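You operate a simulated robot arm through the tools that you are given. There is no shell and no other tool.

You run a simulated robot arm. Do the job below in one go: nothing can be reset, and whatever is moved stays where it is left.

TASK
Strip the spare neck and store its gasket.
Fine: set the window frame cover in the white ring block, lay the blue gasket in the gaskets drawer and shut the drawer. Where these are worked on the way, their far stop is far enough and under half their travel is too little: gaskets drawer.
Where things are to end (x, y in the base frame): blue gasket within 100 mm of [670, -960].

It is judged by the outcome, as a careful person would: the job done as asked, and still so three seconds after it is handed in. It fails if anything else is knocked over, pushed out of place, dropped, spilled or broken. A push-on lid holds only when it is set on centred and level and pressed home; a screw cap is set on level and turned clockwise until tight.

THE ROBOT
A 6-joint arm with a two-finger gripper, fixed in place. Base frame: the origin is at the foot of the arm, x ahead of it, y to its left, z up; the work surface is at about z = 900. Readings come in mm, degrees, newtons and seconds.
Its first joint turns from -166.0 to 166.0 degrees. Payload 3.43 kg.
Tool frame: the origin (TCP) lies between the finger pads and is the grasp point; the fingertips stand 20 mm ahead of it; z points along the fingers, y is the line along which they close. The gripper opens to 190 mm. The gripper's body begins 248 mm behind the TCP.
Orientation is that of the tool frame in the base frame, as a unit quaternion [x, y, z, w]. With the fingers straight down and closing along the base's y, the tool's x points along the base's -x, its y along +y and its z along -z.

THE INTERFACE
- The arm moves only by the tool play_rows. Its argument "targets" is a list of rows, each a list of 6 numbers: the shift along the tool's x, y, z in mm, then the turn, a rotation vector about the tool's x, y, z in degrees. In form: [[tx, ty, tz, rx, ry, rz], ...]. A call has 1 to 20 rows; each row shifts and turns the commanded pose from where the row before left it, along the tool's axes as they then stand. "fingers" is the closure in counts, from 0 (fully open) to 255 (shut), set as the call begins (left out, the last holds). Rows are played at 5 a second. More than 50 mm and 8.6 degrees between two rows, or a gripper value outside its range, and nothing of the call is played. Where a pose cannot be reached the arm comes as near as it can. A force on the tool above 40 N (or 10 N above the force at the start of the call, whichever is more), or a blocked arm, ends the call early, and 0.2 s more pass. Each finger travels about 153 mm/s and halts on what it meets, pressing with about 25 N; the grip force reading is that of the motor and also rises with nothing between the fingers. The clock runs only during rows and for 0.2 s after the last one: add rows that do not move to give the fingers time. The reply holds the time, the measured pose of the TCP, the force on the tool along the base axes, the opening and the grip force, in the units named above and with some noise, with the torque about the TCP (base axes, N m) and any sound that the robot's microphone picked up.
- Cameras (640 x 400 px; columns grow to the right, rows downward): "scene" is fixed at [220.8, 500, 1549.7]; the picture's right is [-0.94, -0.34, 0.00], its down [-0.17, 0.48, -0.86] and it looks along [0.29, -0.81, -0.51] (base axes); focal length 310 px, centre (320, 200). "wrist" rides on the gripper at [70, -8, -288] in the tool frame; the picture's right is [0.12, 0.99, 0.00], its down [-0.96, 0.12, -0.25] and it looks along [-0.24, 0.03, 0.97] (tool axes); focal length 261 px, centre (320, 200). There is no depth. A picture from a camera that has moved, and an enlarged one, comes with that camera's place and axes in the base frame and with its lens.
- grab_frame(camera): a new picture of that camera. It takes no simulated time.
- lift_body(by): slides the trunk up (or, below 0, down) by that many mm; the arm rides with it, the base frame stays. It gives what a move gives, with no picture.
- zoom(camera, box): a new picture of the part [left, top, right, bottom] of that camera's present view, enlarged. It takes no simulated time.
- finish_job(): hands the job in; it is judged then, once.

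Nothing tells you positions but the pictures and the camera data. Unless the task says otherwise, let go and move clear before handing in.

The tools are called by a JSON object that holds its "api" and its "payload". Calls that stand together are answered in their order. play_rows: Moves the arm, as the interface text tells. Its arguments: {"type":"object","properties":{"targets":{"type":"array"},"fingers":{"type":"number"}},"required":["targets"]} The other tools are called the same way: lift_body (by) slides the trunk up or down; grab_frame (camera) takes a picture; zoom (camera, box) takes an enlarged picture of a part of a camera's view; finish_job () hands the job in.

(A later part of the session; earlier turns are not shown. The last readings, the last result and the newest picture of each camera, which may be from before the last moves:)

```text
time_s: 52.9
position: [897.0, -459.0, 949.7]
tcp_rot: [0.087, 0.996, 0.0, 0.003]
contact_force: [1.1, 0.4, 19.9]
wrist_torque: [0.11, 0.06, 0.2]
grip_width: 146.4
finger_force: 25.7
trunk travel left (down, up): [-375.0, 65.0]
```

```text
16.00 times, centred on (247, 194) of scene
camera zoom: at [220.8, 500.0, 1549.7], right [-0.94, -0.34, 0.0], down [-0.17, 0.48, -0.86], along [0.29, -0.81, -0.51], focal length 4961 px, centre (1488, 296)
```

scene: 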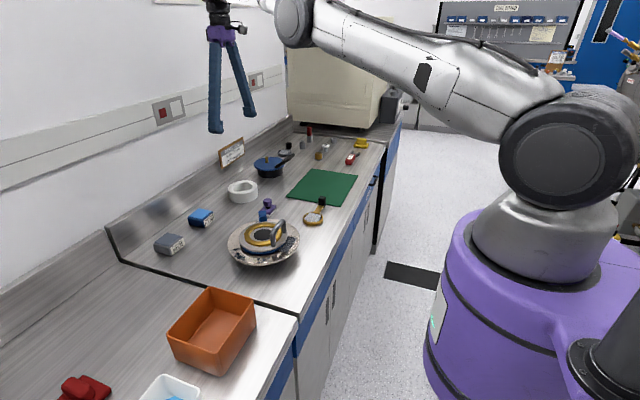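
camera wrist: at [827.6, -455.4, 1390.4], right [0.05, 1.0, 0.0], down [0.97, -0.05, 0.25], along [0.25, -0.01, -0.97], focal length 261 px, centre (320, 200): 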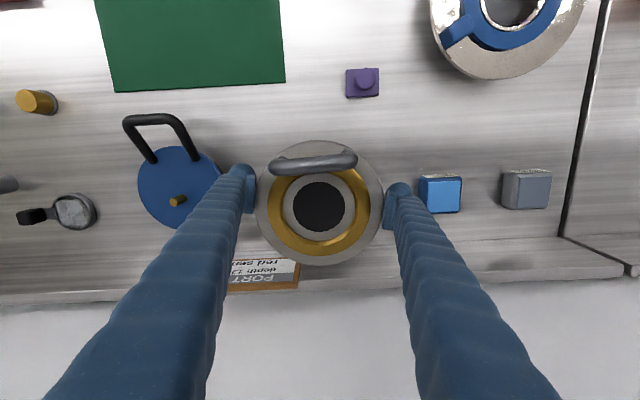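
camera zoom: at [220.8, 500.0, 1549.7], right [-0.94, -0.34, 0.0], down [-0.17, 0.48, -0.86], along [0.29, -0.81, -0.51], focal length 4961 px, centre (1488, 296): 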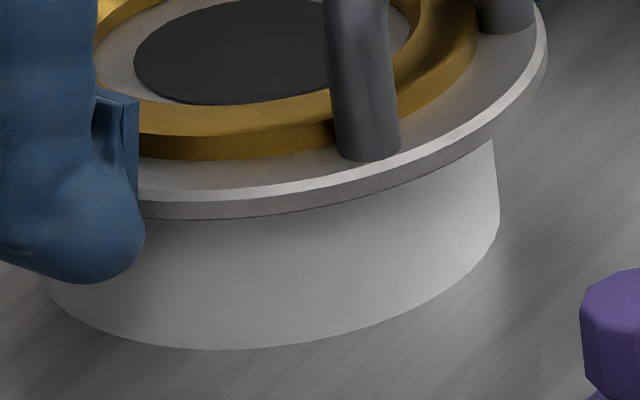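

Flat and solid under 20 N, with no side load. I release and rise.

{"api": "play_rows", "payload": {"targets": [[0, 0, -1.2, 0, 0, 0], [0, 0, -0.8, 0, 0, 0], [0, 0, 0, 0, 0, 0]]}}

{"api": "play_rows", "payload": {"targets": [[0, 0, 0, 0, 0, 0], [0, 0, 0, 0, 0, 0]], "fingers": 52}}

{"api": "play_rows", "payload": {"targets": [[0, 0, 0, 0, 0, 0], [0, 0, 0, 0, 0, 0], [0, 0, -10, 0, 0, 0], [0, 0, -30, 0, 0, 0], [0, 0, -40, 0, 0, 0], [0, 0, -40, 0, 0, 0], [0, 0, 0, 0, 0, 0]], "fingers": 34}}

{"api": "zoom", "payload": {"camera": "scene", "box": [205, 150, 285, 215]}}

{"api": "grab_frame", "payload": {"camera": "wrist"}}

```text
time_s: 53.7
position: [898.5, -459.7, 949.8]
tcp_rot: [0.087, 0.996, 0.0, 0.003]
contact_force: [6.5, -1.5, 11.1]
wrist_torque: [-0.35, -0.29, 0.14]
grip_width: 146.4
finger_force: 24.6
trunk travel left (down, up): [-375.0, 65.0]
```

```text
time_s: 54.3
position: [898.6, -459.9, 949.2]
tcp_rot: [0.087, 0.996, 0.001, 0.002]
contact_force: [-0.3, -0.6, -0.1]
wrist_torque: [-0.01, 0.03, 0.0]
grip_width: 151.2
finger_force: 0.1
trunk travel left (down, up): [-375.0, 65.0]
```

```text
time_s: 55.9
position: [896.2, -458.6, 1069.8]
tcp_rot: [0.086, 0.996, 0.0, 0.002]
contact_force: [-0.1, -0.3, 0.3]
wrist_torque: [0.01, 0.02, 0.0]
grip_width: 164.8
finger_force: 0.0
trunk travel left (down, up): [-375.0, 65.0]
```

```text
6.15 times, centred on (245, 182) of scene
camera zoom: at [220.8, 500.0, 1549.7], right [-0.94, -0.34, 0.0], down [-0.17, 0.48, -0.86], along [0.29, -0.81, -0.51], focal length 1908 px, centre (782, 308)
```

zoom: 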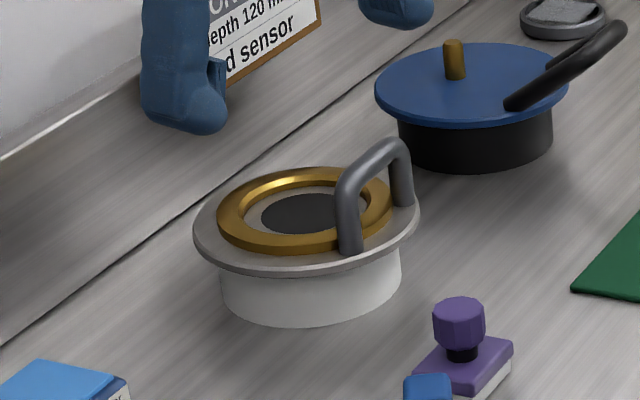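

```text
taken
camera wrist: at [825.6, -455.5, 1355.0], right [0.05, 1.0, 0.0], down [0.97, -0.05, 0.25], along [0.25, -0.01, -0.97], focal length 261 px, centre (320, 200)
```

wrist: 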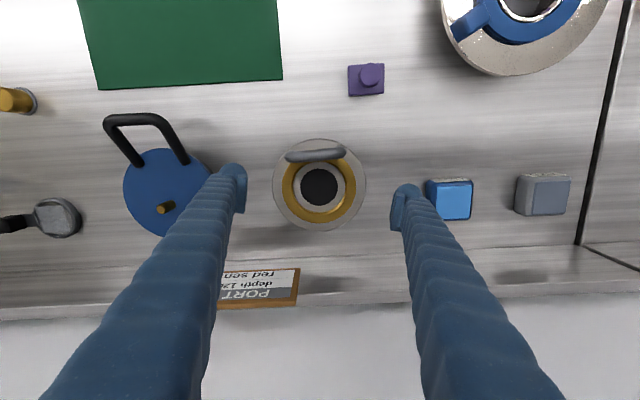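

The cover now sits concentric and level on the ring block. Next I go look at the drawer handle with the wrist camera, travelling high.

{"api": "play_rows", "payload": {"targets": [[0, 0, -40, 0, 0, 0], [0, 0, -40, 0, 0, 0], [33.2, -32.3, 0, 0, 0, 0], [33.2, -32.3, 0, 0, 0, 0], [33.2, -32.3, 0, 0, 0, 0], [33.2, -32.3, 0, 0, 0, 0], [33.2, -32.3, 0, 0, 0, 0], [33.2, -32.3, 0, 0, 0, 0], [33.2, -32.3, 0, 0, 0, 0], [33.2, -32.3, 0, 0, 0, 0], [33.2, -32.3, 0, 0, 0, 0], [33.2, -32.3, 0, 0, 0, 0], [33.2, -32.3, 0, 0, 0, 0], [33.2, -32.3, 0, 0, 0, 0], [33.2, -32.3, 0, 0, 0, 0], [0, 0, 0, 0, 0, -5], [0, 0, 0, 0, 0, -5], [0, 0, 0, 0, 0, 0]], "fingers": 0}}

{"api": "grab_frame", "payload": {"camera": "wrist"}}

{"api": "grab_frame", "payload": {"camera": "scene"}}

```text
time_s: 59.7
position: [399.4, -800.2, 1146.3]
tcp_rot: [-0.002, 1.0, -0.001, 0.002]
contact_force: [0.8, 0.7, -0.1]
wrist_torque: [0.03, 0.02, 0.01]
grip_width: 190.0
finger_force: 0.1
trunk travel left (down, up): [-375.0, 65.0]
```

```text
taken
camera wrist: at [328.4, -808.2, 1434.2], right [-0.12, 0.99, 0.0], down [0.96, 0.12, 0.25], along [0.25, 0.03, -0.97], focal length 261 px, centre (320, 200)
```

wrist: 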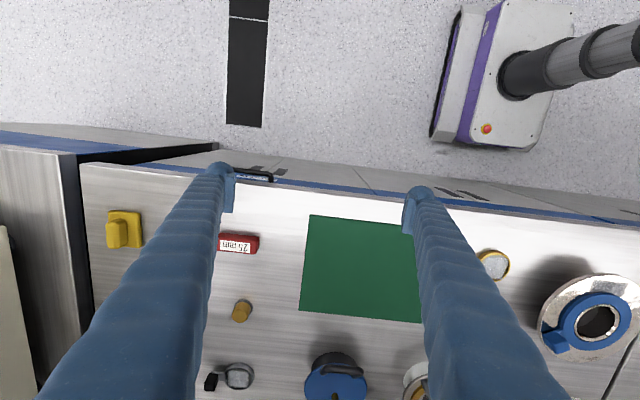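

```text
taken
```

scene: 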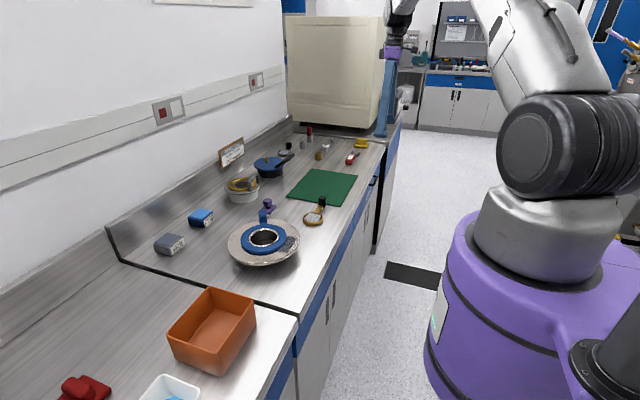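

{"api": "zoom", "payload": {"camera": "wrist", "box": [200, 140, 340, 220]}}

{"api": "zoom", "payload": {"camera": "wrist", "box": [230, 155, 290, 195]}}

{"api": "zoom", "payload": {"camera": "scene", "box": [350, 160, 390, 200]}}

```text
4.57 times, centred on (270, 180) of wrist
camera zoom: at [328.4, -808.2, 1434.2], right [-0.12, 0.99, 0.0], down [0.96, 0.12, 0.25], along [0.25, 0.03, -0.97], focal length 1192 px, centre (549, 291)
```

zoom: 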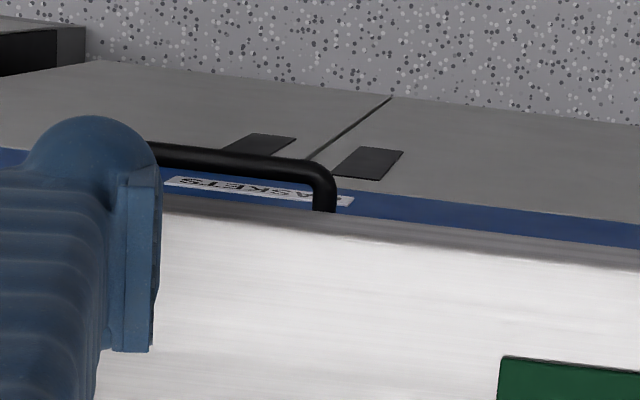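

```text
10.00 times, centred on (260, 175) of wrist
camera zoom: at [328.4, -808.2, 1434.2], right [-0.12, 0.99, 0.0], down [0.96, 0.12, 0.25], along [0.25, 0.03, -0.97], focal length 2606 px, centre (920, 450)
```

zoom: 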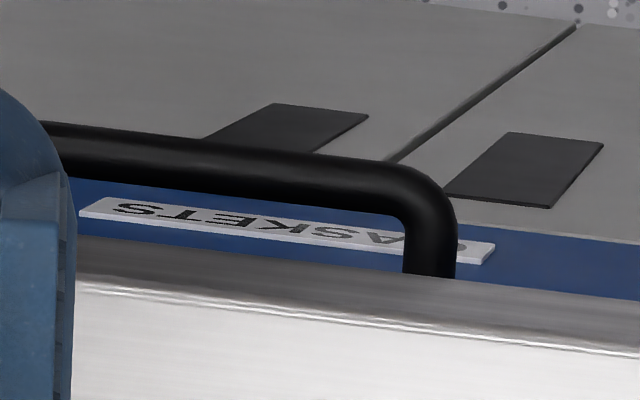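

```text
10.00 times, centred on (370, 180) of scene
camera zoom: at [220.8, 500.0, 1549.7], right [-0.94, -0.34, 0.0], down [-0.17, 0.48, -0.86], along [0.29, -0.81, -0.51], focal length 3100 px, centre (-180, 400)
```

zoom: 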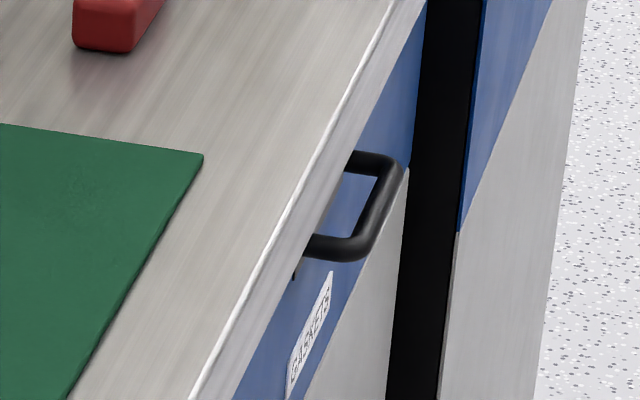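

The handle bar runs along y from about -1025 to -920 at x≈433, z≈806, just in front of the slab edge. There's no room for a vertical finger behind it, so I'll approach horizontally with the fingers above and below the bar; first I reorient clear of the bench.

{"api": "play_rows", "payload": {"targets": [[40, 6.7, 0, 0, 0, 0], [40, 6.7, 0, 0, 0, 0], [40, 6.7, 0, 0, 0, 0], [0, 0, 0, 0, 0, -7.5], [0, 0, 0, 0, 0, -7.5], [0, 0, 0, 0, 0, -7.5], [0, 0, 0, 0, 0, -7.5], [0, 0, 0, 0, 0, -7.5], [0, 0, 0, 0, 0, -7.5], [0, 0, 0, 0, 0, 0]], "fingers": 160}}

{"api": "play_rows", "payload": {"targets": [[0, 0, 0, 7.5, 0, 0], [0, 0, 0, 7.5, 0, 0], [0, 0, 0, 7.5, 0, 0], [0, 0, 0, 7.5, 0, 0], [0, 0, 0, 7.5, 0, 0], [0, 0, 0, 7.5, 0, 0], [0, 0, 0, 0, 0, 0]]}}

{"api": "grab_frame", "payload": {"camera": "scene"}}

{"api": "grab_frame", "payload": {"camera": "wrist"}}

```text
time_s: 61.9
position: [278.8, -778.8, 1148.4]
tcp_rot: [-0.385, 0.923, -0.001, 0.002]
contact_force: [0.2, -0.4, -0.1]
wrist_torque: [-0.02, -0.01, -0.01]
grip_width: 71.0
finger_force: 0.1
trunk travel left (down, up): [-375.0, 65.0]
```

```text
time_s: 63.5
position: [284.5, -788.0, 1159.5]
tcp_rot: [-0.369, 0.895, -0.23, 0.098]
contact_force: [-0.1, 0.3, 0.1]
wrist_torque: [0.0, -0.01, 0.0]
grip_width: 70.9
finger_force: 0.0
out of reach, approached as far as the arm can: row 4, 5, 6
trunk travel left (down, up): [-375.0, 65.0]
```

```text
taken
```

scene: 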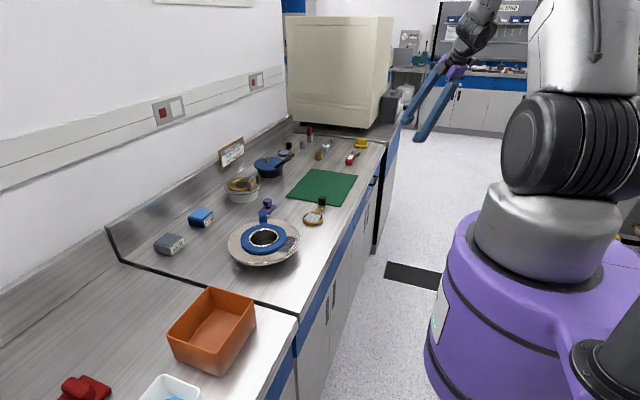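

```text
taken
camera wrist: at [141.9, -745.5, 1414.2], right [-0.7, 0.53, -0.48], down [0.53, 0.83, 0.17], along [0.49, -0.14, -0.86], focal length 261 px, centre (320, 200)
```

wrist: 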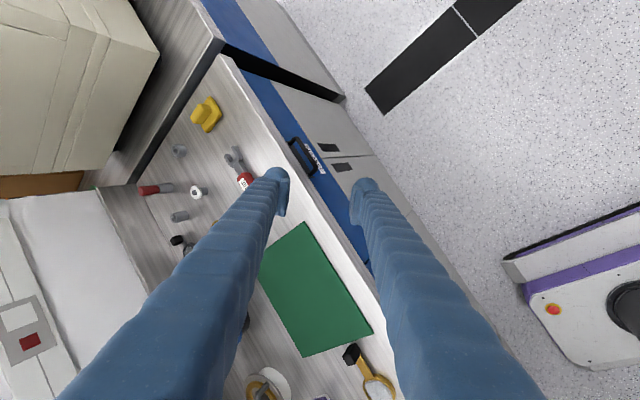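

The arm could only tilt to about 29° at this radius. I move outward in front of the drawer and try tilting further there.

{"api": "play_rows", "payload": {"targets": [[0, -20, 20, 0, 0, 0], [0, -20, 20, 0, 0, 0], [0, -20, 20, 0, 0, 0], [0, -20, 20, 0, 0, 0], [0, 0, 0, 0, 0, 0]]}}

{"api": "grab_frame", "payload": {"camera": "scene"}}

```text
time_s: 64.7
position: [362.8, -864.0, 1128.0]
tcp_rot: [-0.368, 0.896, -0.23, 0.097]
contact_force: [0.1, 0.3, 0.1]
wrist_torque: [-0.01, -0.01, -0.02]
grip_width: 71.1
finger_force: 0.1
trunk travel left (down, up): [-375.0, 65.0]
```

```text
taken
```

scene: 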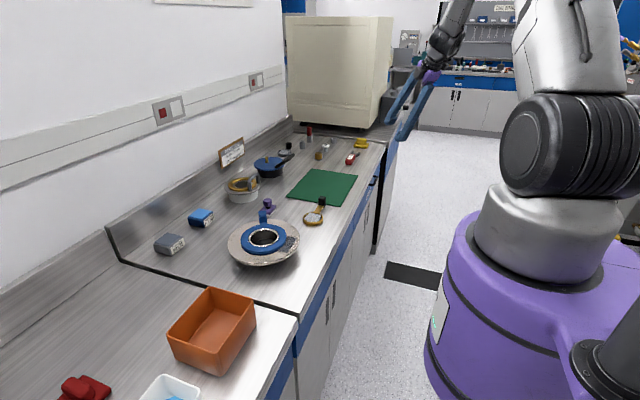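

{"api": "play_rows", "payload": {"targets": [[0, 0, 0, 7.5, 0, 0], [0, 0, 0, 7.5, 0, 0], [0, 0, 0, 7.5, 0, 0], [0, 0, 0, 7.5, 0, 0], [0, 0, 0, 7.5, 0, 0], [0, 0, 0, 0, 0, 0]]}}

{"api": "zoom", "payload": {"camera": "scene", "box": [340, 0, 600, 180]}}

```text
time_s: 66.1
position: [362.6, -864.1, 1128.7]
tcp_rot: [-0.365, 0.888, -0.257, 0.109]
contact_force: [0.3, 0.5, 0.2]
wrist_torque: [-0.01, 0.02, 0.02]
grip_width: 71.2
finger_force: 0.2
out of reach, approached as far as the arm can: row 1, 2, 3, 4, 5
trunk travel left (down, up): [-375.0, 65.0]
```

```text
2.22 times, centred on (470, 90) of scene
camera zoom: at [220.8, 500.0, 1549.7], right [-0.94, -0.34, 0.0], down [-0.17, 0.48, -0.86], along [0.29, -0.81, -0.51], focal length 689 px, centre (-13, 444)
```

zoom: 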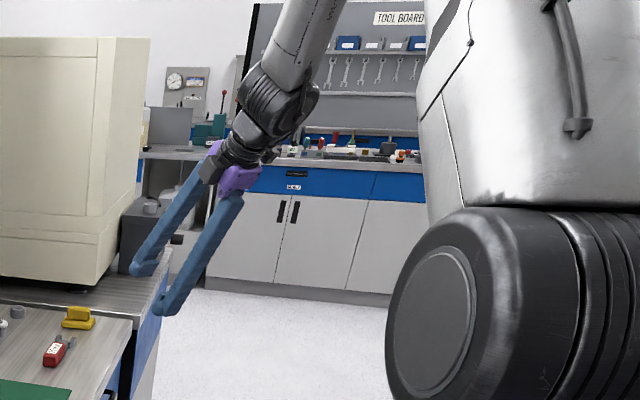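

The wrist won't go flatter than about 57° below horizontal here, which is still usable. If I roll the gripper 40.6°, its closing line becomes perpendicular to the bar and the rear finger passes under the slab.

{"api": "play_rows", "payload": {"targets": [[0, 0, 0, 0, 0, -6.77], [0, 0, 0, 0, 0, -6.77], [0, 0, 0, 0, 0, -6.77], [0, 0, 0, 0, 0, -6.77], [0, 0, 0, 0, 0, -6.77], [0, 0, 0, 0, 0, -6.77], [0, 0, 0, 0, 0, 0]]}}

{"api": "grab_frame", "payload": {"camera": "wrist"}}

```text
time_s: 67.7
position: [438.4, -915.1, 1192.6]
tcp_rot: [-0.645, 0.719, -0.259, -0.003]
contact_force: [-0.7, -0.1, 0.3]
wrist_torque: [-0.01, -0.1, 0.05]
grip_width: 71.0
finger_force: 0.0
out of reach, approached as far as the arm can: row 1, 2, 3, 4, 5, 6
trunk travel left (down, up): [-375.0, 65.0]
```

```text
taken
camera wrist: at [339.1, -873.3, 1466.9], right [-0.94, -0.08, -0.33], down [-0.03, 0.99, -0.15], along [0.33, -0.13, -0.93], focal length 261 px, centre (320, 200)
```

wrist: 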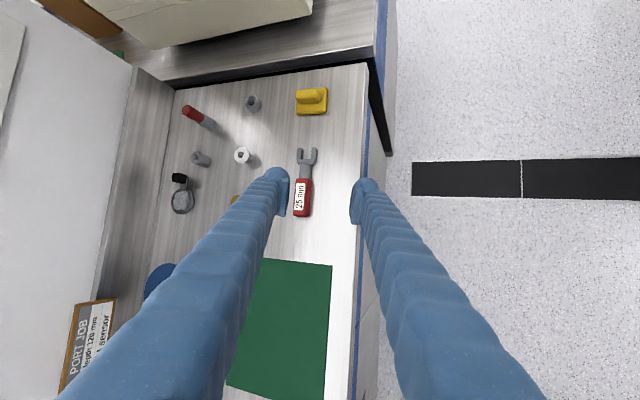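

The orientation is right but the arm got pushed outward and up, so it wants a lower shoulder for this pose. I lower the trunk in stages, staying clear of the bench.

{"api": "lift_body", "payload": {"by": -150}}

{"api": "grab_frame", "payload": {"camera": "scene"}}

```text
time_s: 69.5
position: [438.5, -915.8, 1042.0]
tcp_rot: [-0.645, 0.72, -0.258, -0.003]
contact_force: [-0.3, -0.1, 0.1]
wrist_torque: [-0.01, 0.02, -0.01]
grip_width: 70.7
finger_force: 0.1
trunk travel left (down, up): [-225.0, 215.0]
```

```text
taken
```

scene: 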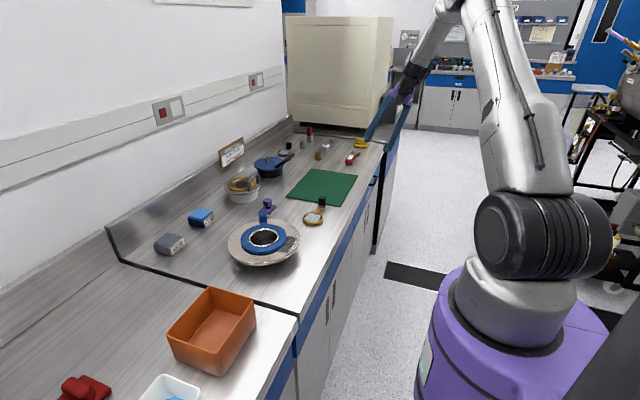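

{"api": "play_rows", "payload": {"targets": [[6.7, 37.2, -13.2, 0, 0, 0], [6.7, 37.2, -13.2, 0, 0, 0], [0, 0, 0, 0, 0, 0]]}}

```text
time_s: 70.3
position: [382.4, -921.6, 1052.3]
tcp_rot: [-0.64, 0.728, -0.246, -0.012]
contact_force: [0.7, 0.9, -0.2]
wrist_torque: [0.03, 0.01, 0.0]
grip_width: 70.9
finger_force: 0.0
out of reach, approached as far as the arm can: row 1, 2
trunk travel left (down, up): [-225.0, 215.0]
```

{"api": "play_rows", "payload": {"targets": [[0, 0, 0, 0, 0, 0], [0, 0, 0, 0, 0, 0]], "fingers": 200}}

{"api": "lift_body", "payload": {"by": -140}}

{"api": "grab_frame", "payload": {"camera": "wrist"}}

{"api": "zoom", "payload": {"camera": "scene", "box": [330, 60, 450, 220]}}

```text
time_s: 70.9
position: [380.9, -922.6, 1052.7]
tcp_rot: [-0.64, 0.728, -0.246, -0.012]
contact_force: [-0.7, -0.2, 0.0]
wrist_torque: [-0.01, -0.02, -0.02]
grip_width: 40.9
finger_force: 0.1
trunk travel left (down, up): [-225.0, 215.0]
```

```text
time_s: 72.5
position: [382.2, -921.8, 912.4]
tcp_rot: [-0.641, 0.727, -0.246, -0.012]
contact_force: [-0.4, -0.4, -0.4]
wrist_torque: [-0.03, -0.01, 0.0]
grip_width: 40.8
finger_force: 0.1
trunk travel left (down, up): [-85.0, 355.0]
```

```text
taken
camera wrist: at [291.9, -881.1, 1192.2], right [-0.95, -0.05, -0.3], down [-0.01, 0.99, -0.14], along [0.31, -0.13, -0.94], focal length 261 px, centre (320, 200)
```

wrist: 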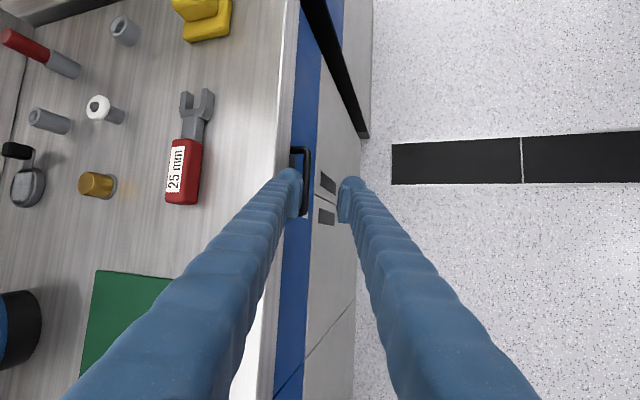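

```text
2.50 times, centred on (390, 140) of scene
camera zoom: at [220.8, 500.0, 1549.7], right [-0.94, -0.34, 0.0], down [-0.17, 0.48, -0.86], along [0.29, -0.81, -0.51], focal length 775 px, centre (145, 350)
```

zoom: 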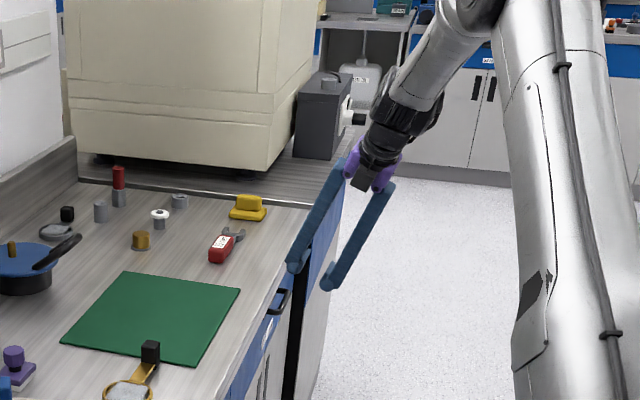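

{"api": "zoom", "payload": {"camera": "wrist", "box": [260, 130, 380, 240]}}

{"api": "zoom", "payload": {"camera": "scene", "box": [355, 135, 395, 190]}}

```text
3.64 times, centred on (320, 185) of wrist
camera zoom: at [291.9, -881.1, 1192.2], right [-0.95, -0.05, -0.3], down [-0.01, 0.99, -0.14], along [0.31, -0.13, -0.94], focal length 948 px, centre (320, 254)
```

zoom: 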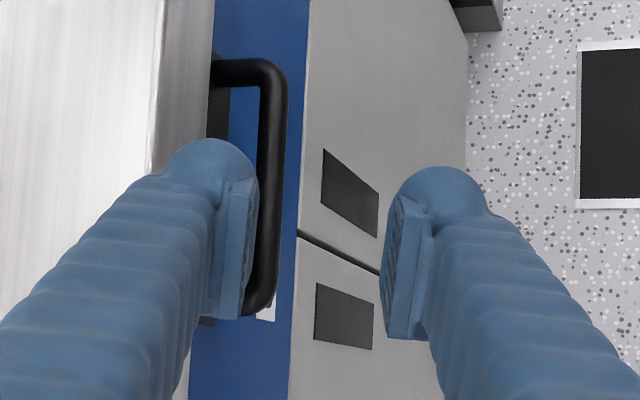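

```text
7.27 times, centred on (375, 162) of scene
camera zoom: at [220.8, 500.0, 1549.7], right [-0.94, -0.34, 0.0], down [-0.17, 0.48, -0.86], along [0.29, -0.81, -0.51], focal length 2255 px, centre (-80, 473)
```

zoom: 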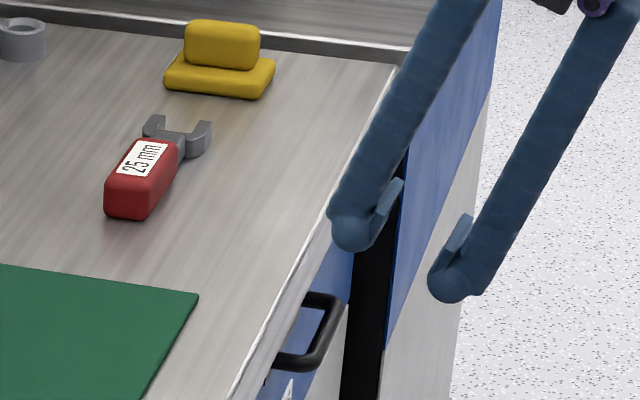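

The bar looks to be near (436, -960, 820), with the drawer front recessed behind the slab edge. A tilt of about 50° purely toward +x would let the rear finger clear the slab, so I step toward that orientation while backing away.

{"api": "play_rows", "payload": {"targets": [[1.8, 9.4, -3.0, 6.04, -4.48, 0.49], [1.8, 9.4, -3.0, 6.04, -4.48, 0.49], [0, 0, 0, 0, 0, 0]]}}

```text
time_s: 73.3
position: [413.2, -952.3, 942.5]
tcp_rot: [-0.633, 0.734, -0.227, 0.094]
contact_force: [0.0, -0.6, -1.3]
wrist_torque: [0.09, -0.18, 0.06]
grip_width: 41.0
finger_force: 0.1
out of reach, approached as far as the arm can: row 1, 2
trunk travel left (down, up): [-85.0, 355.0]
```

The solver drifts because the wrist is nearly in line with the forearm. I back off to a vertical tool with the right roll first, then tilt sideways toward +x from there.

{"api": "play_rows", "payload": {"targets": [[-9.5, 15, -43.4, 0, 0, 0], [-9.5, 15, -43.4, 0, 0, 0], [0, 0, 0, -6.6, -2.7, -2.1], [0, 0, 0, -6.6, -2.7, -2.1], [0, 0, 0, -6.6, -2.7, -2.1], [0, 0, 0, -6.6, -2.7, -2.1], [0, 0, 0, 0, 0, 0]]}}

{"api": "grab_frame", "payload": {"camera": "scene"}}

```text
time_s: 74.9
position: [354.0, -898.3, 1006.4]
tcp_rot: [-0.707, 0.707, -0.001, -0.002]
contact_force: [-0.8, -0.5, -0.6]
wrist_torque: [0.09, -0.09, -0.01]
grip_width: 41.0
finger_force: 0.0
out of reach, approached as far as the arm can: row 1, 2, 6
trunk travel left (down, up): [-85.0, 355.0]
```

```text
taken
```

scene: 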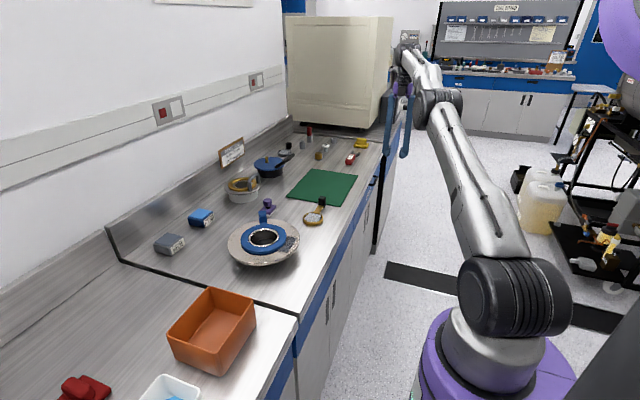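

Vertical now, with the right roll. I tilt toward +x step by step.

{"api": "play_rows", "payload": {"targets": [[0, 0, 0, 7, 0, 0], [0, 0, 0, 7, 0, 0], [0, 0, 0, 7, 0, 0], [0, 0, 0, 0, 0, 0]]}}

{"api": "play_rows", "payload": {"targets": [[0, 0, 0, 7, 0, 0], [0, 0, 0, 7, 0, 0], [0, 0, 0, 7, 0, 0], [0, 0, 0, 7, 0, 0], [0, 0, 0, 0, 0, 0]]}}

{"api": "grab_frame", "payload": {"camera": "scene"}}

```text
time_s: 75.9
position: [356.0, -896.4, 1005.3]
tcp_rot: [-0.695, 0.696, -0.129, 0.127]
contact_force: [-0.6, -0.3, -0.5]
wrist_torque: [0.03, -0.15, 0.05]
grip_width: 40.8
finger_force: 0.0
trunk travel left (down, up): [-85.0, 355.0]
```

```text
time_s: 77.1
position: [386.1, -980.8, 1038.6]
tcp_rot: [0.645, -0.642, 0.293, -0.294]
contact_force: [-0.2, 0.0, -1.0]
wrist_torque: [0.09, -0.19, 0.1]
grip_width: 41.1
finger_force: 0.1
out of reach, approached as far as the arm can: row 1, 2, 3, 4
trunk travel left (down, up): [-85.0, 355.0]
```

```text
taken
```

scene: 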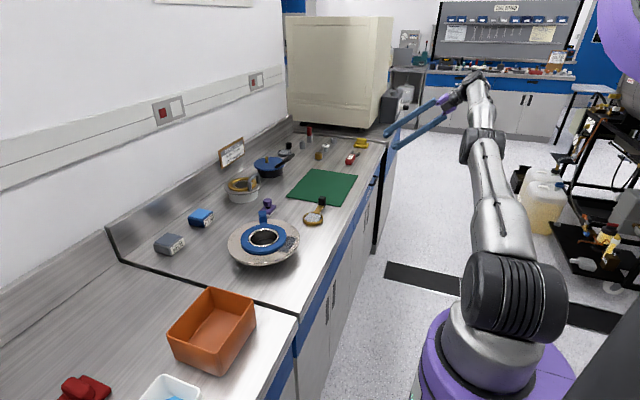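

The tilt is achieved but the arm is strained; most likely the last joint is near its limit because I rolled the long way round. I'll unwind: raise the trunk a little, go vertical, and roll 180° the other way (the gripper is symmetric).

{"api": "lift_body", "payload": {"by": 150}}

{"api": "play_rows", "payload": {"targets": [[0, 0, 0, -7, 0, 0], [0, 0, 0, -7, 0, 0], [0, 0, 0, -7, 0, 0], [0, 0, 0, -7, 0, 0], [0, 0, 0, -7, 0, 0], [0, 0, 0, -7, 0, 0], [0, 0, 0, -7, 0, 0], [0, 0, 0, 0, 0, 0]]}}

```text
time_s: 78.9
position: [386.1, -979.5, 1188.2]
tcp_rot: [0.645, -0.643, 0.293, -0.293]
contact_force: [-0.7, -1.0, 0.4]
wrist_torque: [-0.01, -0.01, -0.01]
grip_width: 40.8
finger_force: 0.0
trunk travel left (down, up): [-235.0, 205.0]
```

```text
time_s: 80.7
position: [349.9, -899.1, 1166.9]
tcp_rot: [0.708, -0.706, 0.019, -0.02]
contact_force: [-0.6, 0.4, 0.8]
wrist_torque: [-0.07, -0.05, 0.02]
grip_width: 41.2
finger_force: 0.2
out of reach, approached as far as the arm can: row 1, 2, 3, 4, 5, 6, 7
trunk travel left (down, up): [-235.0, 205.0]
```

{"api": "play_rows", "payload": {"targets": [[-35, 15, 15, 0, 0, 0], [-35, 15, 15, 0, 0, 0], [-35, 15, 15, 0, 0, 0], [-35, 15, 15, 0, 0, 0], [0, 0, 0, 0, 0, 8], [0, 0, 0, 0, 0, 8], [0, 0, 0, 0, 0, 8], [0, 0, 0, 0, 0, 8], [0, 0, 0, 0, 0, 8], [0, 0, 0, 0, 0, 8], [0, 0, 0, 0, 0, 8], [0, 0, 0, 0, 0, 8], [0, 0, 0, 0, 0, 8], [0, 0, 0, 0, 0, 8], [0, 0, 0, 0, 0, 8], [0, 0, 0, 0, 0, 2]]}}

{"api": "play_rows", "payload": {"targets": [[0, 0, 0, 0, 0, 8], [0, 0, 0, 0, 0, 8], [0, 0, 0, 0, 0, 8], [0, 0, 0, 0, 0, 8], [0, 0, 0, 0, 0, 8], [0, 0, 0, 0, 0, 8], [0, 0, 0, 0, 0, 8], [0, 0, 0, 0, 0, 8], [0, 0, 0, 0, 0, 8], [0, 0, 0, 0, 0, 8], [0, 0, 0, 0, 0, 8], [0, 0, 0, 0, 0, 2], [0, 0, 0, 0, 0, 0]]}}

```text
time_s: 84.1
position: [350.8, -899.6, 1165.2]
tcp_rot: [-0.002, 1.0, 0.0, 0.029]
contact_force: [-0.2, -0.6, 0.2]
wrist_torque: [0.0, -0.03, -0.01]
grip_width: 41.0
finger_force: 0.1
out of reach, approached as far as the arm can: row 1, 2, 3, 4
trunk travel left (down, up): [-235.0, 205.0]
```

```text
time_s: 86.9
position: [352.2, -900.8, 1164.6]
tcp_rot: [0.706, 0.708, 0.02, 0.02]
contact_force: [0.2, -0.7, 0.2]
wrist_torque: [-0.01, 0.01, -0.03]
grip_width: 40.9
finger_force: 0.0
trunk travel left (down, up): [-235.0, 205.0]
```

{"api": "play_rows", "payload": {"targets": [[20, -10, 20, 0, 0, 0], [20, -10, 20, 0, 0, 0], [0, 0, 0, 0, 0, 0]]}}

{"api": "play_rows", "payload": {"targets": [[0, 0, 0, -7, 0, 0], [0, 0, 0, -7, 0, 0], [0, 0, 0, -7, 0, 0], [0, 0, 0, -7, 0, 0], [0, 0, 0, -7, 0, 0], [0, 0, 0, -7, 0, 0], [0, 0, 0, 0, 0, 0]]}}

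{"api": "grab_frame", "payload": {"camera": "scene"}}

```text
time_s: 87.7
position: [350.8, -900.3, 1160.4]
tcp_rot: [0.705, 0.709, 0.022, 0.018]
contact_force: [0.2, 0.0, 0.1]
wrist_torque: [-0.02, -0.01, -0.02]
grip_width: 41.1
finger_force: 0.1
out of reach, approached as far as the arm can: row 1, 2
trunk travel left (down, up): [-235.0, 205.0]
```

```text
time_s: 89.3
position: [358.1, -966.1, 1191.5]
tcp_rot: [0.659, 0.662, 0.257, 0.249]
contact_force: [-0.3, 0.3, 0.2]
wrist_torque: [0.09, -0.08, 0.01]
grip_width: 41.0
finger_force: 0.1
out of reach, approached as far as the arm can: row 1, 2, 3, 4, 5, 6
trunk travel left (down, up): [-235.0, 205.0]
```

```text
taken
```

scene: 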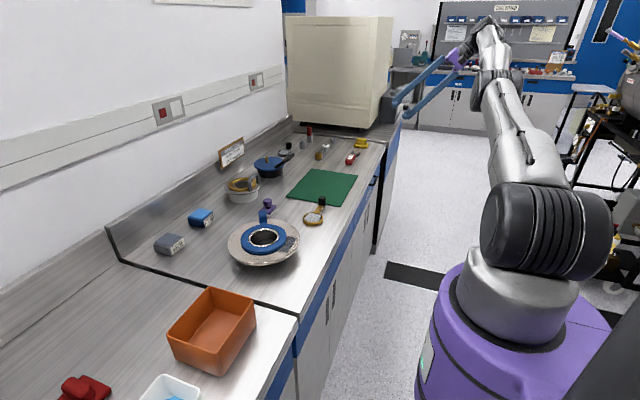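

The arm is now stretched almost straight and stuck at that limit. A downward move should bend the elbow again, so I try that clear of the bench.

{"api": "play_rows", "payload": {"targets": [[0, -33.4, 37.2, 0, 0, 0], [0, -33.4, 37.2, 0, 0, 0], [0, 0, 0, 0, 0, 0]]}}

```text
time_s: 90.1
position: [357.2, -985.8, 1091.9]
tcp_rot: [0.658, 0.663, 0.254, 0.25]
contact_force: [-0.4, -0.5, -0.3]
wrist_torque: [0.02, -0.03, 0.02]
grip_width: 41.0
finger_force: 0.1
out of reach, approached as far as the arm can: row 1, 2
trunk travel left (down, up): [-235.0, 205.0]
```

{"api": "zoom", "payload": {"camera": "scene", "box": [360, 0, 640, 320]}}

{"api": "grab_frame", "payload": {"camera": "wrist"}}

```text
1.25 times, centred on (500, 160) of scene
camera zoom: at [220.8, 500.0, 1549.7], right [-0.94, -0.34, 0.0], down [-0.17, 0.48, -0.86], along [0.29, -0.81, -0.51], focal length 388 px, centre (95, 250)
```

zoom: 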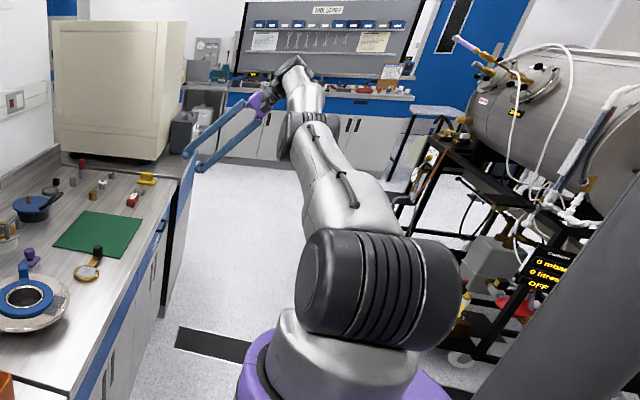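

```text
taken
camera wrist: at [160.1, -918.9, 1302.7], right [0.74, 0.12, 0.66], down [-0.07, -0.96, 0.26], along [0.67, -0.24, -0.7], focal length 261 px, centre (320, 200)
```

wrist: 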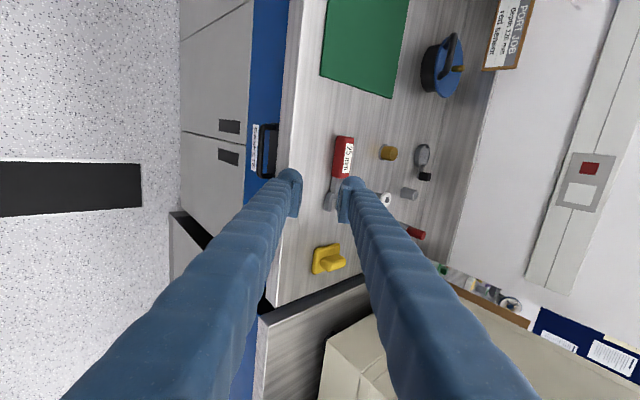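

I raise the trunk for room and then command a long downward-and-inward path so the elbow has to bend.

{"api": "lift_body", "payload": {"by": 150}}

{"api": "play_rows", "payload": {"targets": [[10, -30, 33.5, 0, 0, 0], [10, -30, 33.5, 0, 0, 0], [10, -30, 33.5, 0, 0, 0], [10, -30, 33.5, 0, 0, 0], [0, 0, 0, 0, 0, 0]]}}

```text
time_s: 91.8
position: [358.0, -986.7, 1243.7]
tcp_rot: [0.658, 0.663, 0.255, 0.25]
contact_force: [-0.6, -0.8, 0.0]
wrist_torque: [0.01, 0.03, 0.02]
grip_width: 40.9
finger_force: 0.0
trunk travel left (down, up): [-385.0, 55.0]
```

```text
time_s: 93.0
position: [360.8, -993.5, 1065.1]
tcp_rot: [0.658, 0.663, 0.258, 0.248]
contact_force: [-1.1, 0.1, 0.5]
wrist_torque: [0.03, 0.0, 0.02]
grip_width: 41.0
finger_force: 0.1
out of reach, approached as far as the arm can: row 1, 2, 3, 4
trunk travel left (down, up): [-385.0, 55.0]
```

{"api": "zoom", "payload": {"camera": "scene", "box": [430, 20, 560, 150]}}

{"api": "grab_frame", "payload": {"camera": "scene"}}

```text
3.08 times, centred on (495, 85) of scene
camera zoom: at [220.8, 500.0, 1549.7], right [-0.94, -0.34, 0.0], down [-0.17, 0.48, -0.86], along [0.29, -0.81, -0.51], focal length 954 px, centre (-218, 554)
```

zoom: 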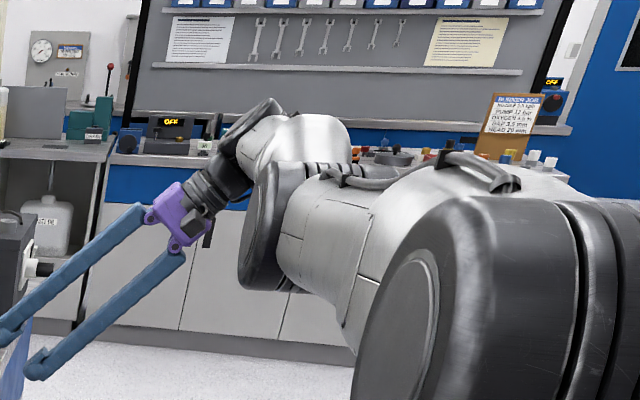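

```text
taken
```

scene: 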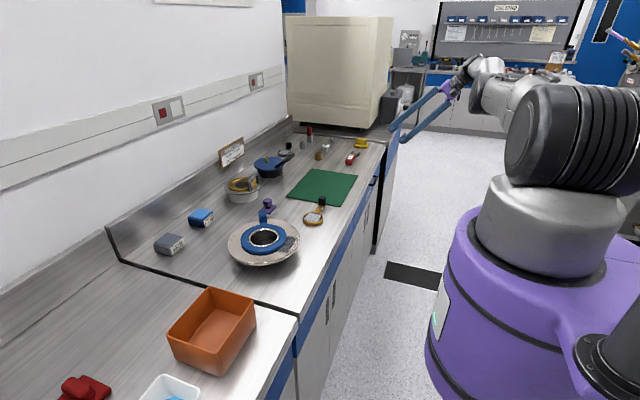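

{"api": "play_rows", "payload": {"targets": [[25, 26.7, -29.8, 0, 0, 0], [25, 26.7, -29.8, 0, 0, 0], [25, 26.7, -29.8, 0, 0, 0], [0, 0, 0, 0, 0, 0]]}}

```text
time_s: 94.0
position: [364.8, -988.2, 1190.6]
tcp_rot: [0.658, 0.664, 0.256, 0.247]
contact_force: [-0.1, -0.4, -0.6]
wrist_torque: [-0.05, 0.01, -0.01]
grip_width: 41.0
finger_force: 0.1
out of reach, approached as far as the arm can: row 1, 2, 3
trunk travel left (down, up): [-385.0, 55.0]
```

{"api": "play_rows", "payload": {"targets": [[0, -4, 4.5, 0, 0, 0], [0, -4, 4.5, 0, 0, 0], [0, -4, 4.5, 0, 0, 0], [0, -4, 4.5, 0, 0, 0], [0, -4, 4.5, 0, 0, 0], [0, -4, 4.5, 0, 0, 0], [0, -4, 4.5, 0, 0, 0], [0, -4, 4.5, 0, 0, 0], [0, -4, 4.5, 0, 0, 0], [0, -4, 4.5, 0, 0, 0], [0, -4, 4.5, 0, 0, 0], [0, -4, 4.5, 0, 0, 0], [0, -4, 4.5, 0, 0, 0], [0, -4, 4.5, 0, 0, 0], [0, -4, 4.5, 0, 0, 0], [0, -4, 4.5, 0, 0, 0], [0, -4, 4.5, 0, 0, 0], [0, -4, 4.5, 0, 0, 0], [0, -4, 4.5, 0, 0, 0], [0, -4, 4.5, 0, 0, 0]]}}

```text
time_s: 98.2
position: [365.2, -994.1, 1069.6]
tcp_rot: [0.658, 0.663, 0.255, 0.248]
contact_force: [-1.1, 0.3, 0.2]
wrist_torque: [0.03, 0.01, 0.01]
grip_width: 41.3
finger_force: 0.1
out of reach, approached as far as the arm can: row 4, 14
trunk travel left (down, up): [-385.0, 55.0]
```

I still can't retract, so the wrist may have ended up in an awkward branch. I go back to the plain vertical, yaw-zero pose, where the arm worked well before, and test there.

{"api": "play_rows", "payload": {"targets": [[0, 0, 0, 8, 0, 0], [0, 0, 0, 8, 0, 0], [0, 0, 0, 8, 0, 0], [0, 0, 0, 8, 0, 0], [0, 0, 0, 8, 0, 0], [0, 0, 0, 5, 0, 0], [0, 0, 0, 0, 0, -8], [0, 0, 0, 0, 0, -8], [0, 0, 0, 0, 0, -8], [0, 0, 0, 0, 0, -8], [0, 0, 0, 0, 0, -8], [0, 0, 0, 0, 0, -8], [0, 0, 0, 0, 0, -8], [0, 0, 0, 0, 0, -8], [0, 0, 0, 0, 0, -8], [0, 0, 0, 0, 0, -8], [0, 0, 0, 0, 0, -8], [0, 0, 0, 0, 0, -2], [0, 0, 0, 0, 0, 0]]}}

{"api": "play_rows", "payload": {"targets": [[0, 30, 0, 0, 0, 0], [0, 30, 0, 0, 0, 0], [0, 30, 0, 0, 0, 0], [0, 0, 0, 0, 0, 0]]}}

{"api": "grab_frame", "payload": {"camera": "scene"}}

```text
time_s: 102.2
position: [345.7, -936.1, 1067.7]
tcp_rot: [-0.003, 1.0, 0.003, -0.029]
contact_force: [-0.8, 1.0, -0.2]
wrist_torque: [-0.01, -0.01, -0.02]
grip_width: 41.1
finger_force: 0.1
out of reach, approached as far as the arm can: row 2, 3, 4, 5, 6
trunk travel left (down, up): [-385.0, 55.0]
```

```text
time_s: 103.2
position: [345.3, -845.8, 1068.1]
tcp_rot: [-0.004, 1.0, 0.003, -0.029]
contact_force: [-0.1, 0.9, 0.4]
wrist_torque: [-0.13, 0.02, 0.04]
grip_width: 41.3
finger_force: 0.0
trunk travel left (down, up): [-385.0, 55.0]
```

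```text
taken
```

scene: 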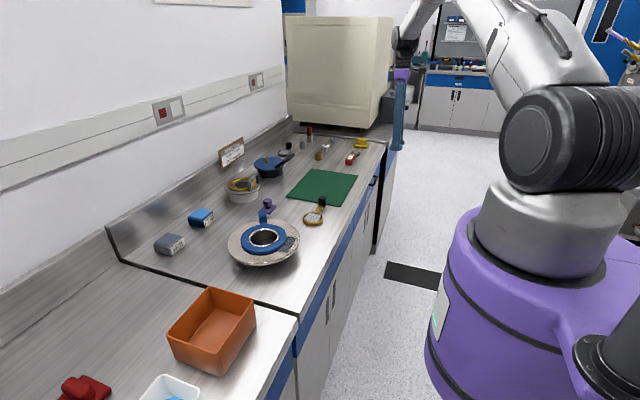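

It moves freely again at yaw zero. From this healthy posture I roll +90° and test the tilt toward +x again.

{"api": "play_rows", "payload": {"targets": [[0, 0, 0, 0, 0, 8], [0, 0, 0, 0, 0, 8], [0, 0, 0, 0, 0, 8], [0, 0, 0, 0, 0, 8], [0, 0, 0, 0, 0, 8], [0, 0, 0, 0, 0, 8], [0, 0, 0, 0, 0, 8], [0, 0, 0, 0, 0, 8], [0, 0, 0, 0, 0, 8], [0, 0, 0, 0, 0, 8], [0, 0, 0, 0, 0, 8], [0, 0, 0, 0, 0, 2], [0, 0, 0, 0, 0, 0]]}}

{"api": "play_rows", "payload": {"targets": [[0, 0, 0, -7, 0, 0], [0, 0, 0, -7, 0, 0], [0, 0, 0, -7, 0, 0], [0, 0, 0, 0, 0, 0]]}}

```text
time_s: 106.0
position: [345.1, -846.7, 1068.1]
tcp_rot: [0.705, 0.709, -0.018, -0.022]
contact_force: [1.0, -0.5, -0.5]
wrist_torque: [0.03, -0.03, 0.02]
grip_width: 41.1
finger_force: 0.0
trunk travel left (down, up): [-385.0, 55.0]
```

```text
time_s: 107.0
position: [346.5, -847.3, 1067.8]
tcp_rot: [0.696, 0.701, 0.113, 0.108]
contact_force: [1.1, 0.0, 0.0]
wrist_torque: [-0.05, 0.09, 0.02]
grip_width: 40.9
finger_force: 0.3
trunk travel left (down, up): [-385.0, 55.0]
```

{"api": "play_rows", "payload": {"targets": [[0, 0, 0, -6, 0, 0], [0, 0, 0, -6, 0, 0], [0, 0, 0, 0, 0, 0]]}}

{"api": "play_rows", "payload": {"targets": [[0, 0, 0, -6, 0, 0], [0, 0, 0, -6, 0, 0], [0, 0, 0, 0, 0, 0]]}}

```text
time_s: 107.8
position: [345.1, -846.6, 1067.6]
tcp_rot: [0.68, 0.686, 0.184, 0.18]
contact_force: [0.8, 0.4, 0.6]
wrist_torque: [0.01, -0.01, -0.04]
grip_width: 40.7
finger_force: 0.2
trunk travel left (down, up): [-385.0, 55.0]
```

```text
time_s: 108.6
position: [345.0, -847.5, 1067.6]
tcp_rot: [0.659, 0.663, 0.254, 0.25]
contact_force: [-0.3, 0.0, 0.4]
wrist_torque: [0.0, 0.03, 0.03]
grip_width: 41.1
finger_force: 0.0
trunk travel left (down, up): [-385.0, 55.0]
```

The tilt works cleanly now. I complete it to about 50° and check the view.

{"api": "play_rows", "payload": {"targets": [[0, 0, 0, -4, 0, 0], [0, 0, 0, -4, 0, 0], [0, 0, 0, 0, 0, 0]]}}

{"api": "grab_frame", "payload": {"camera": "wrist"}}

{"api": "grab_frame", "payload": {"camera": "scene"}}

```text
time_s: 109.4
position: [344.9, -847.5, 1067.4]
tcp_rot: [0.64, 0.643, 0.3, 0.295]
contact_force: [-0.4, 0.7, -0.2]
wrist_torque: [0.01, 0.0, -0.01]
grip_width: 41.0
finger_force: 0.0
trunk travel left (down, up): [-385.0, 55.0]
```

```text
taken
camera wrist: at [119.2, -780.1, 1246.8], right [0.64, 0.12, 0.76], down [-0.11, -0.96, 0.24], along [0.76, -0.24, -0.6], focal length 261 px, centre (320, 200)
```

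wrist: 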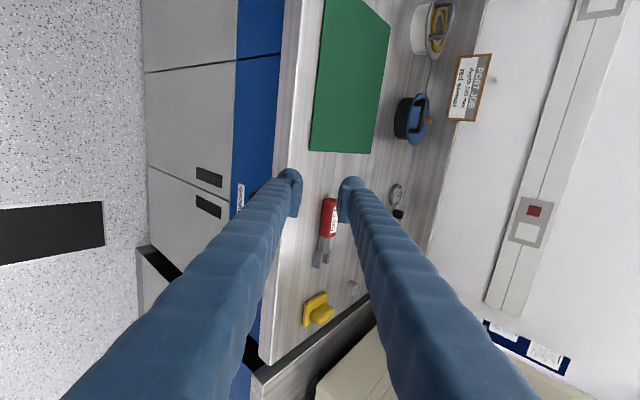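

```text
taken
```

scene: 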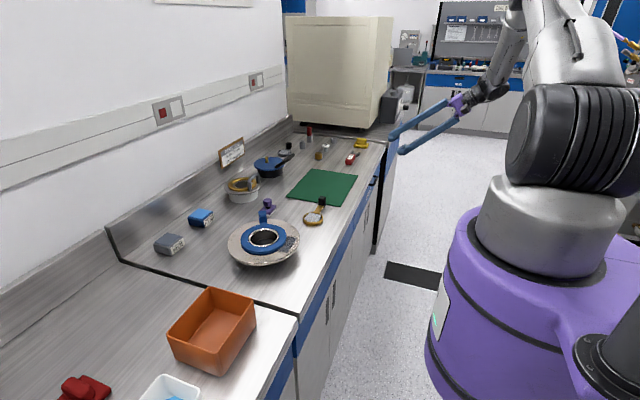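

{"api": "play_rows", "payload": {"targets": [[-22.1, -26, 27.6, 0, 0, 0], [-22.1, -26, 27.6, 0, 0, 0], [-22.1, -26, 27.6, 0, 0, 0], [-22.1, -26, 27.6, 0, 0, 0], [0, 0, 0, 0, 0, 0]]}}

{"api": "grab_frame", "payload": {"camera": "wrist"}}

{"api": "zoom", "payload": {"camera": "wrist", "box": [220, 100, 380, 240]}}

```text
time_s: 110.6
position: [362.3, -935.9, 916.2]
tcp_rot: [0.639, 0.643, 0.301, 0.295]
contact_force: [0.0, -0.4, -1.0]
wrist_torque: [0.02, -0.04, 0.04]
grip_width: 40.7
finger_force: 0.0
trunk travel left (down, up): [-385.0, 55.0]
```

```text
taken
camera wrist: at [137.1, -869.3, 1095.4], right [0.64, 0.12, 0.76], down [-0.11, -0.96, 0.24], along [0.76, -0.24, -0.6], focal length 261 px, centre (320, 200)
```

wrist: 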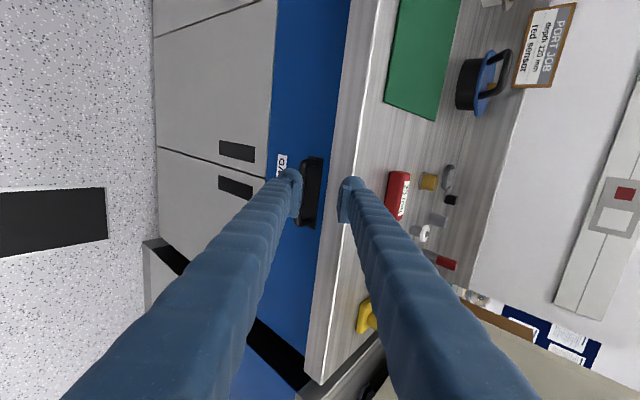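

```text
2.86 times, centred on (300, 170) of wrist
camera zoom: at [137.1, -869.3, 1095.4], right [0.64, 0.12, 0.76], down [-0.11, -0.96, 0.24], along [0.76, -0.24, -0.6], focal length 745 px, centre (377, 286)
```

zoom: 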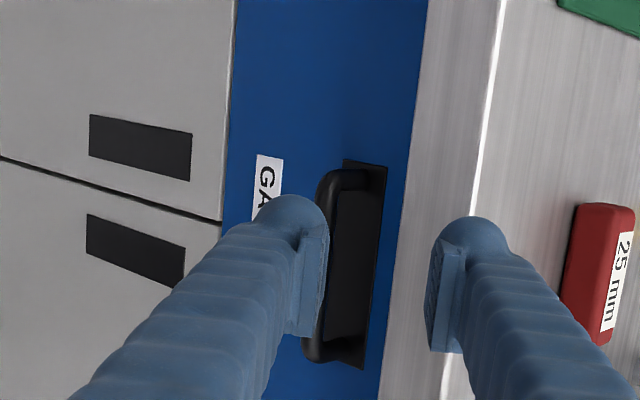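

The handle shows clearly: bar near (434.5, -960, 822), slab's lower edge near (446, 860). The trunk should be lower for this reach, so I raise the tool, then lower the trunk by the same amount.

{"api": "play_rows", "payload": {"targets": [[0, 30.5, -25.8, 0, 0, 0], [0, 30.5, -25.8, 0, 0, 0], [0, 30.5, -25.8, 0, 0, 0], [0, 30.5, -25.8, 0, 0, 0], [0, 30.5, -25.8, 0, 0, 0], [0, 0, 0, 0, 0, 0]]}}

{"api": "lift_body", "payload": {"by": -200}}

{"api": "zoom", "payload": {"camera": "wrist", "box": [220, 100, 380, 240]}}

```text
time_s: 112.0
position: [361.7, -936.0, 1115.7]
tcp_rot: [0.64, 0.643, 0.301, 0.294]
contact_force: [-0.6, 0.4, 0.8]
wrist_torque: [0.0, 0.01, 0.0]
grip_width: 41.4
finger_force: 0.0
trunk travel left (down, up): [-385.0, 55.0]
```

```text
time_s: 114.2
position: [361.7, -936.4, 917.1]
tcp_rot: [0.639, 0.643, 0.301, 0.295]
contact_force: [0.8, -0.4, 0.2]
wrist_torque: [-0.02, 0.01, 0.02]
grip_width: 41.1
finger_force: 0.0
trunk travel left (down, up): [-185.0, 255.0]
```

```text
2.86 times, centred on (300, 170) of wrist
camera zoom: at [136.6, -869.1, 1096.1], right [0.64, 0.12, 0.76], down [-0.11, -0.96, 0.24], along [0.76, -0.24, -0.6], focal length 745 px, centre (377, 286)
```

zoom: 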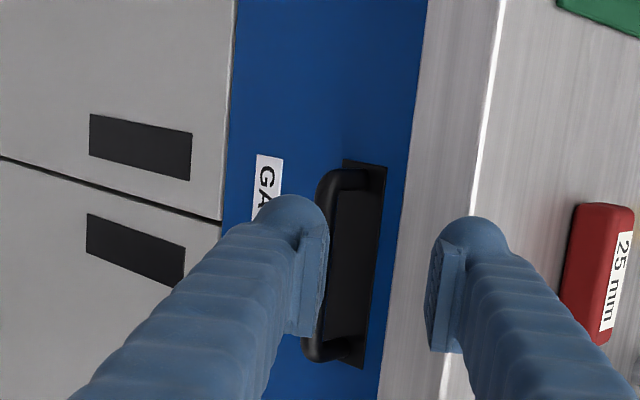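

{"api": "play_rows", "payload": {"targets": [[0, 0, 0, -4, 0, 0], [0, 0, 0, -4, 0, 0], [0, 0, 0, -2, 0, 0], [0, -24, 20, 0, 0, 0], [0, 0, 0, 0, 0, 0], [0, 0, 0, 0, 0, 0]], "fingers": 220}}

{"api": "zoom", "payload": {"camera": "wrist", "box": [240, 110, 400, 250]}}

```text
time_s: 115.6
position: [368.4, -937.0, 886.3]
tcp_rot: [0.611, 0.615, 0.356, 0.35]
contact_force: [-0.6, 0.6, 0.7]
wrist_torque: [-0.02, 0.03, -0.01]
grip_width: 26.2
finger_force: 0.0
trunk travel left (down, up): [-185.0, 255.0]
```

```text
2.86 times, centred on (320, 180) of wrist
camera zoom: at [114.8, -869.1, 1023.6], right [0.5, 0.12, 0.86], down [-0.15, -0.96, 0.22], along [0.85, -0.24, -0.46], focal length 745 px, centre (320, 257)
```

zoom: 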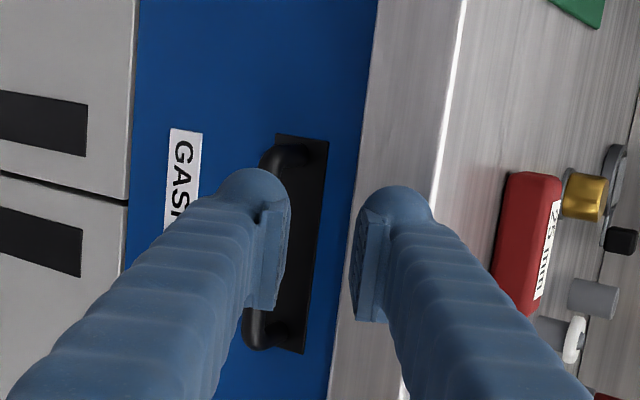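

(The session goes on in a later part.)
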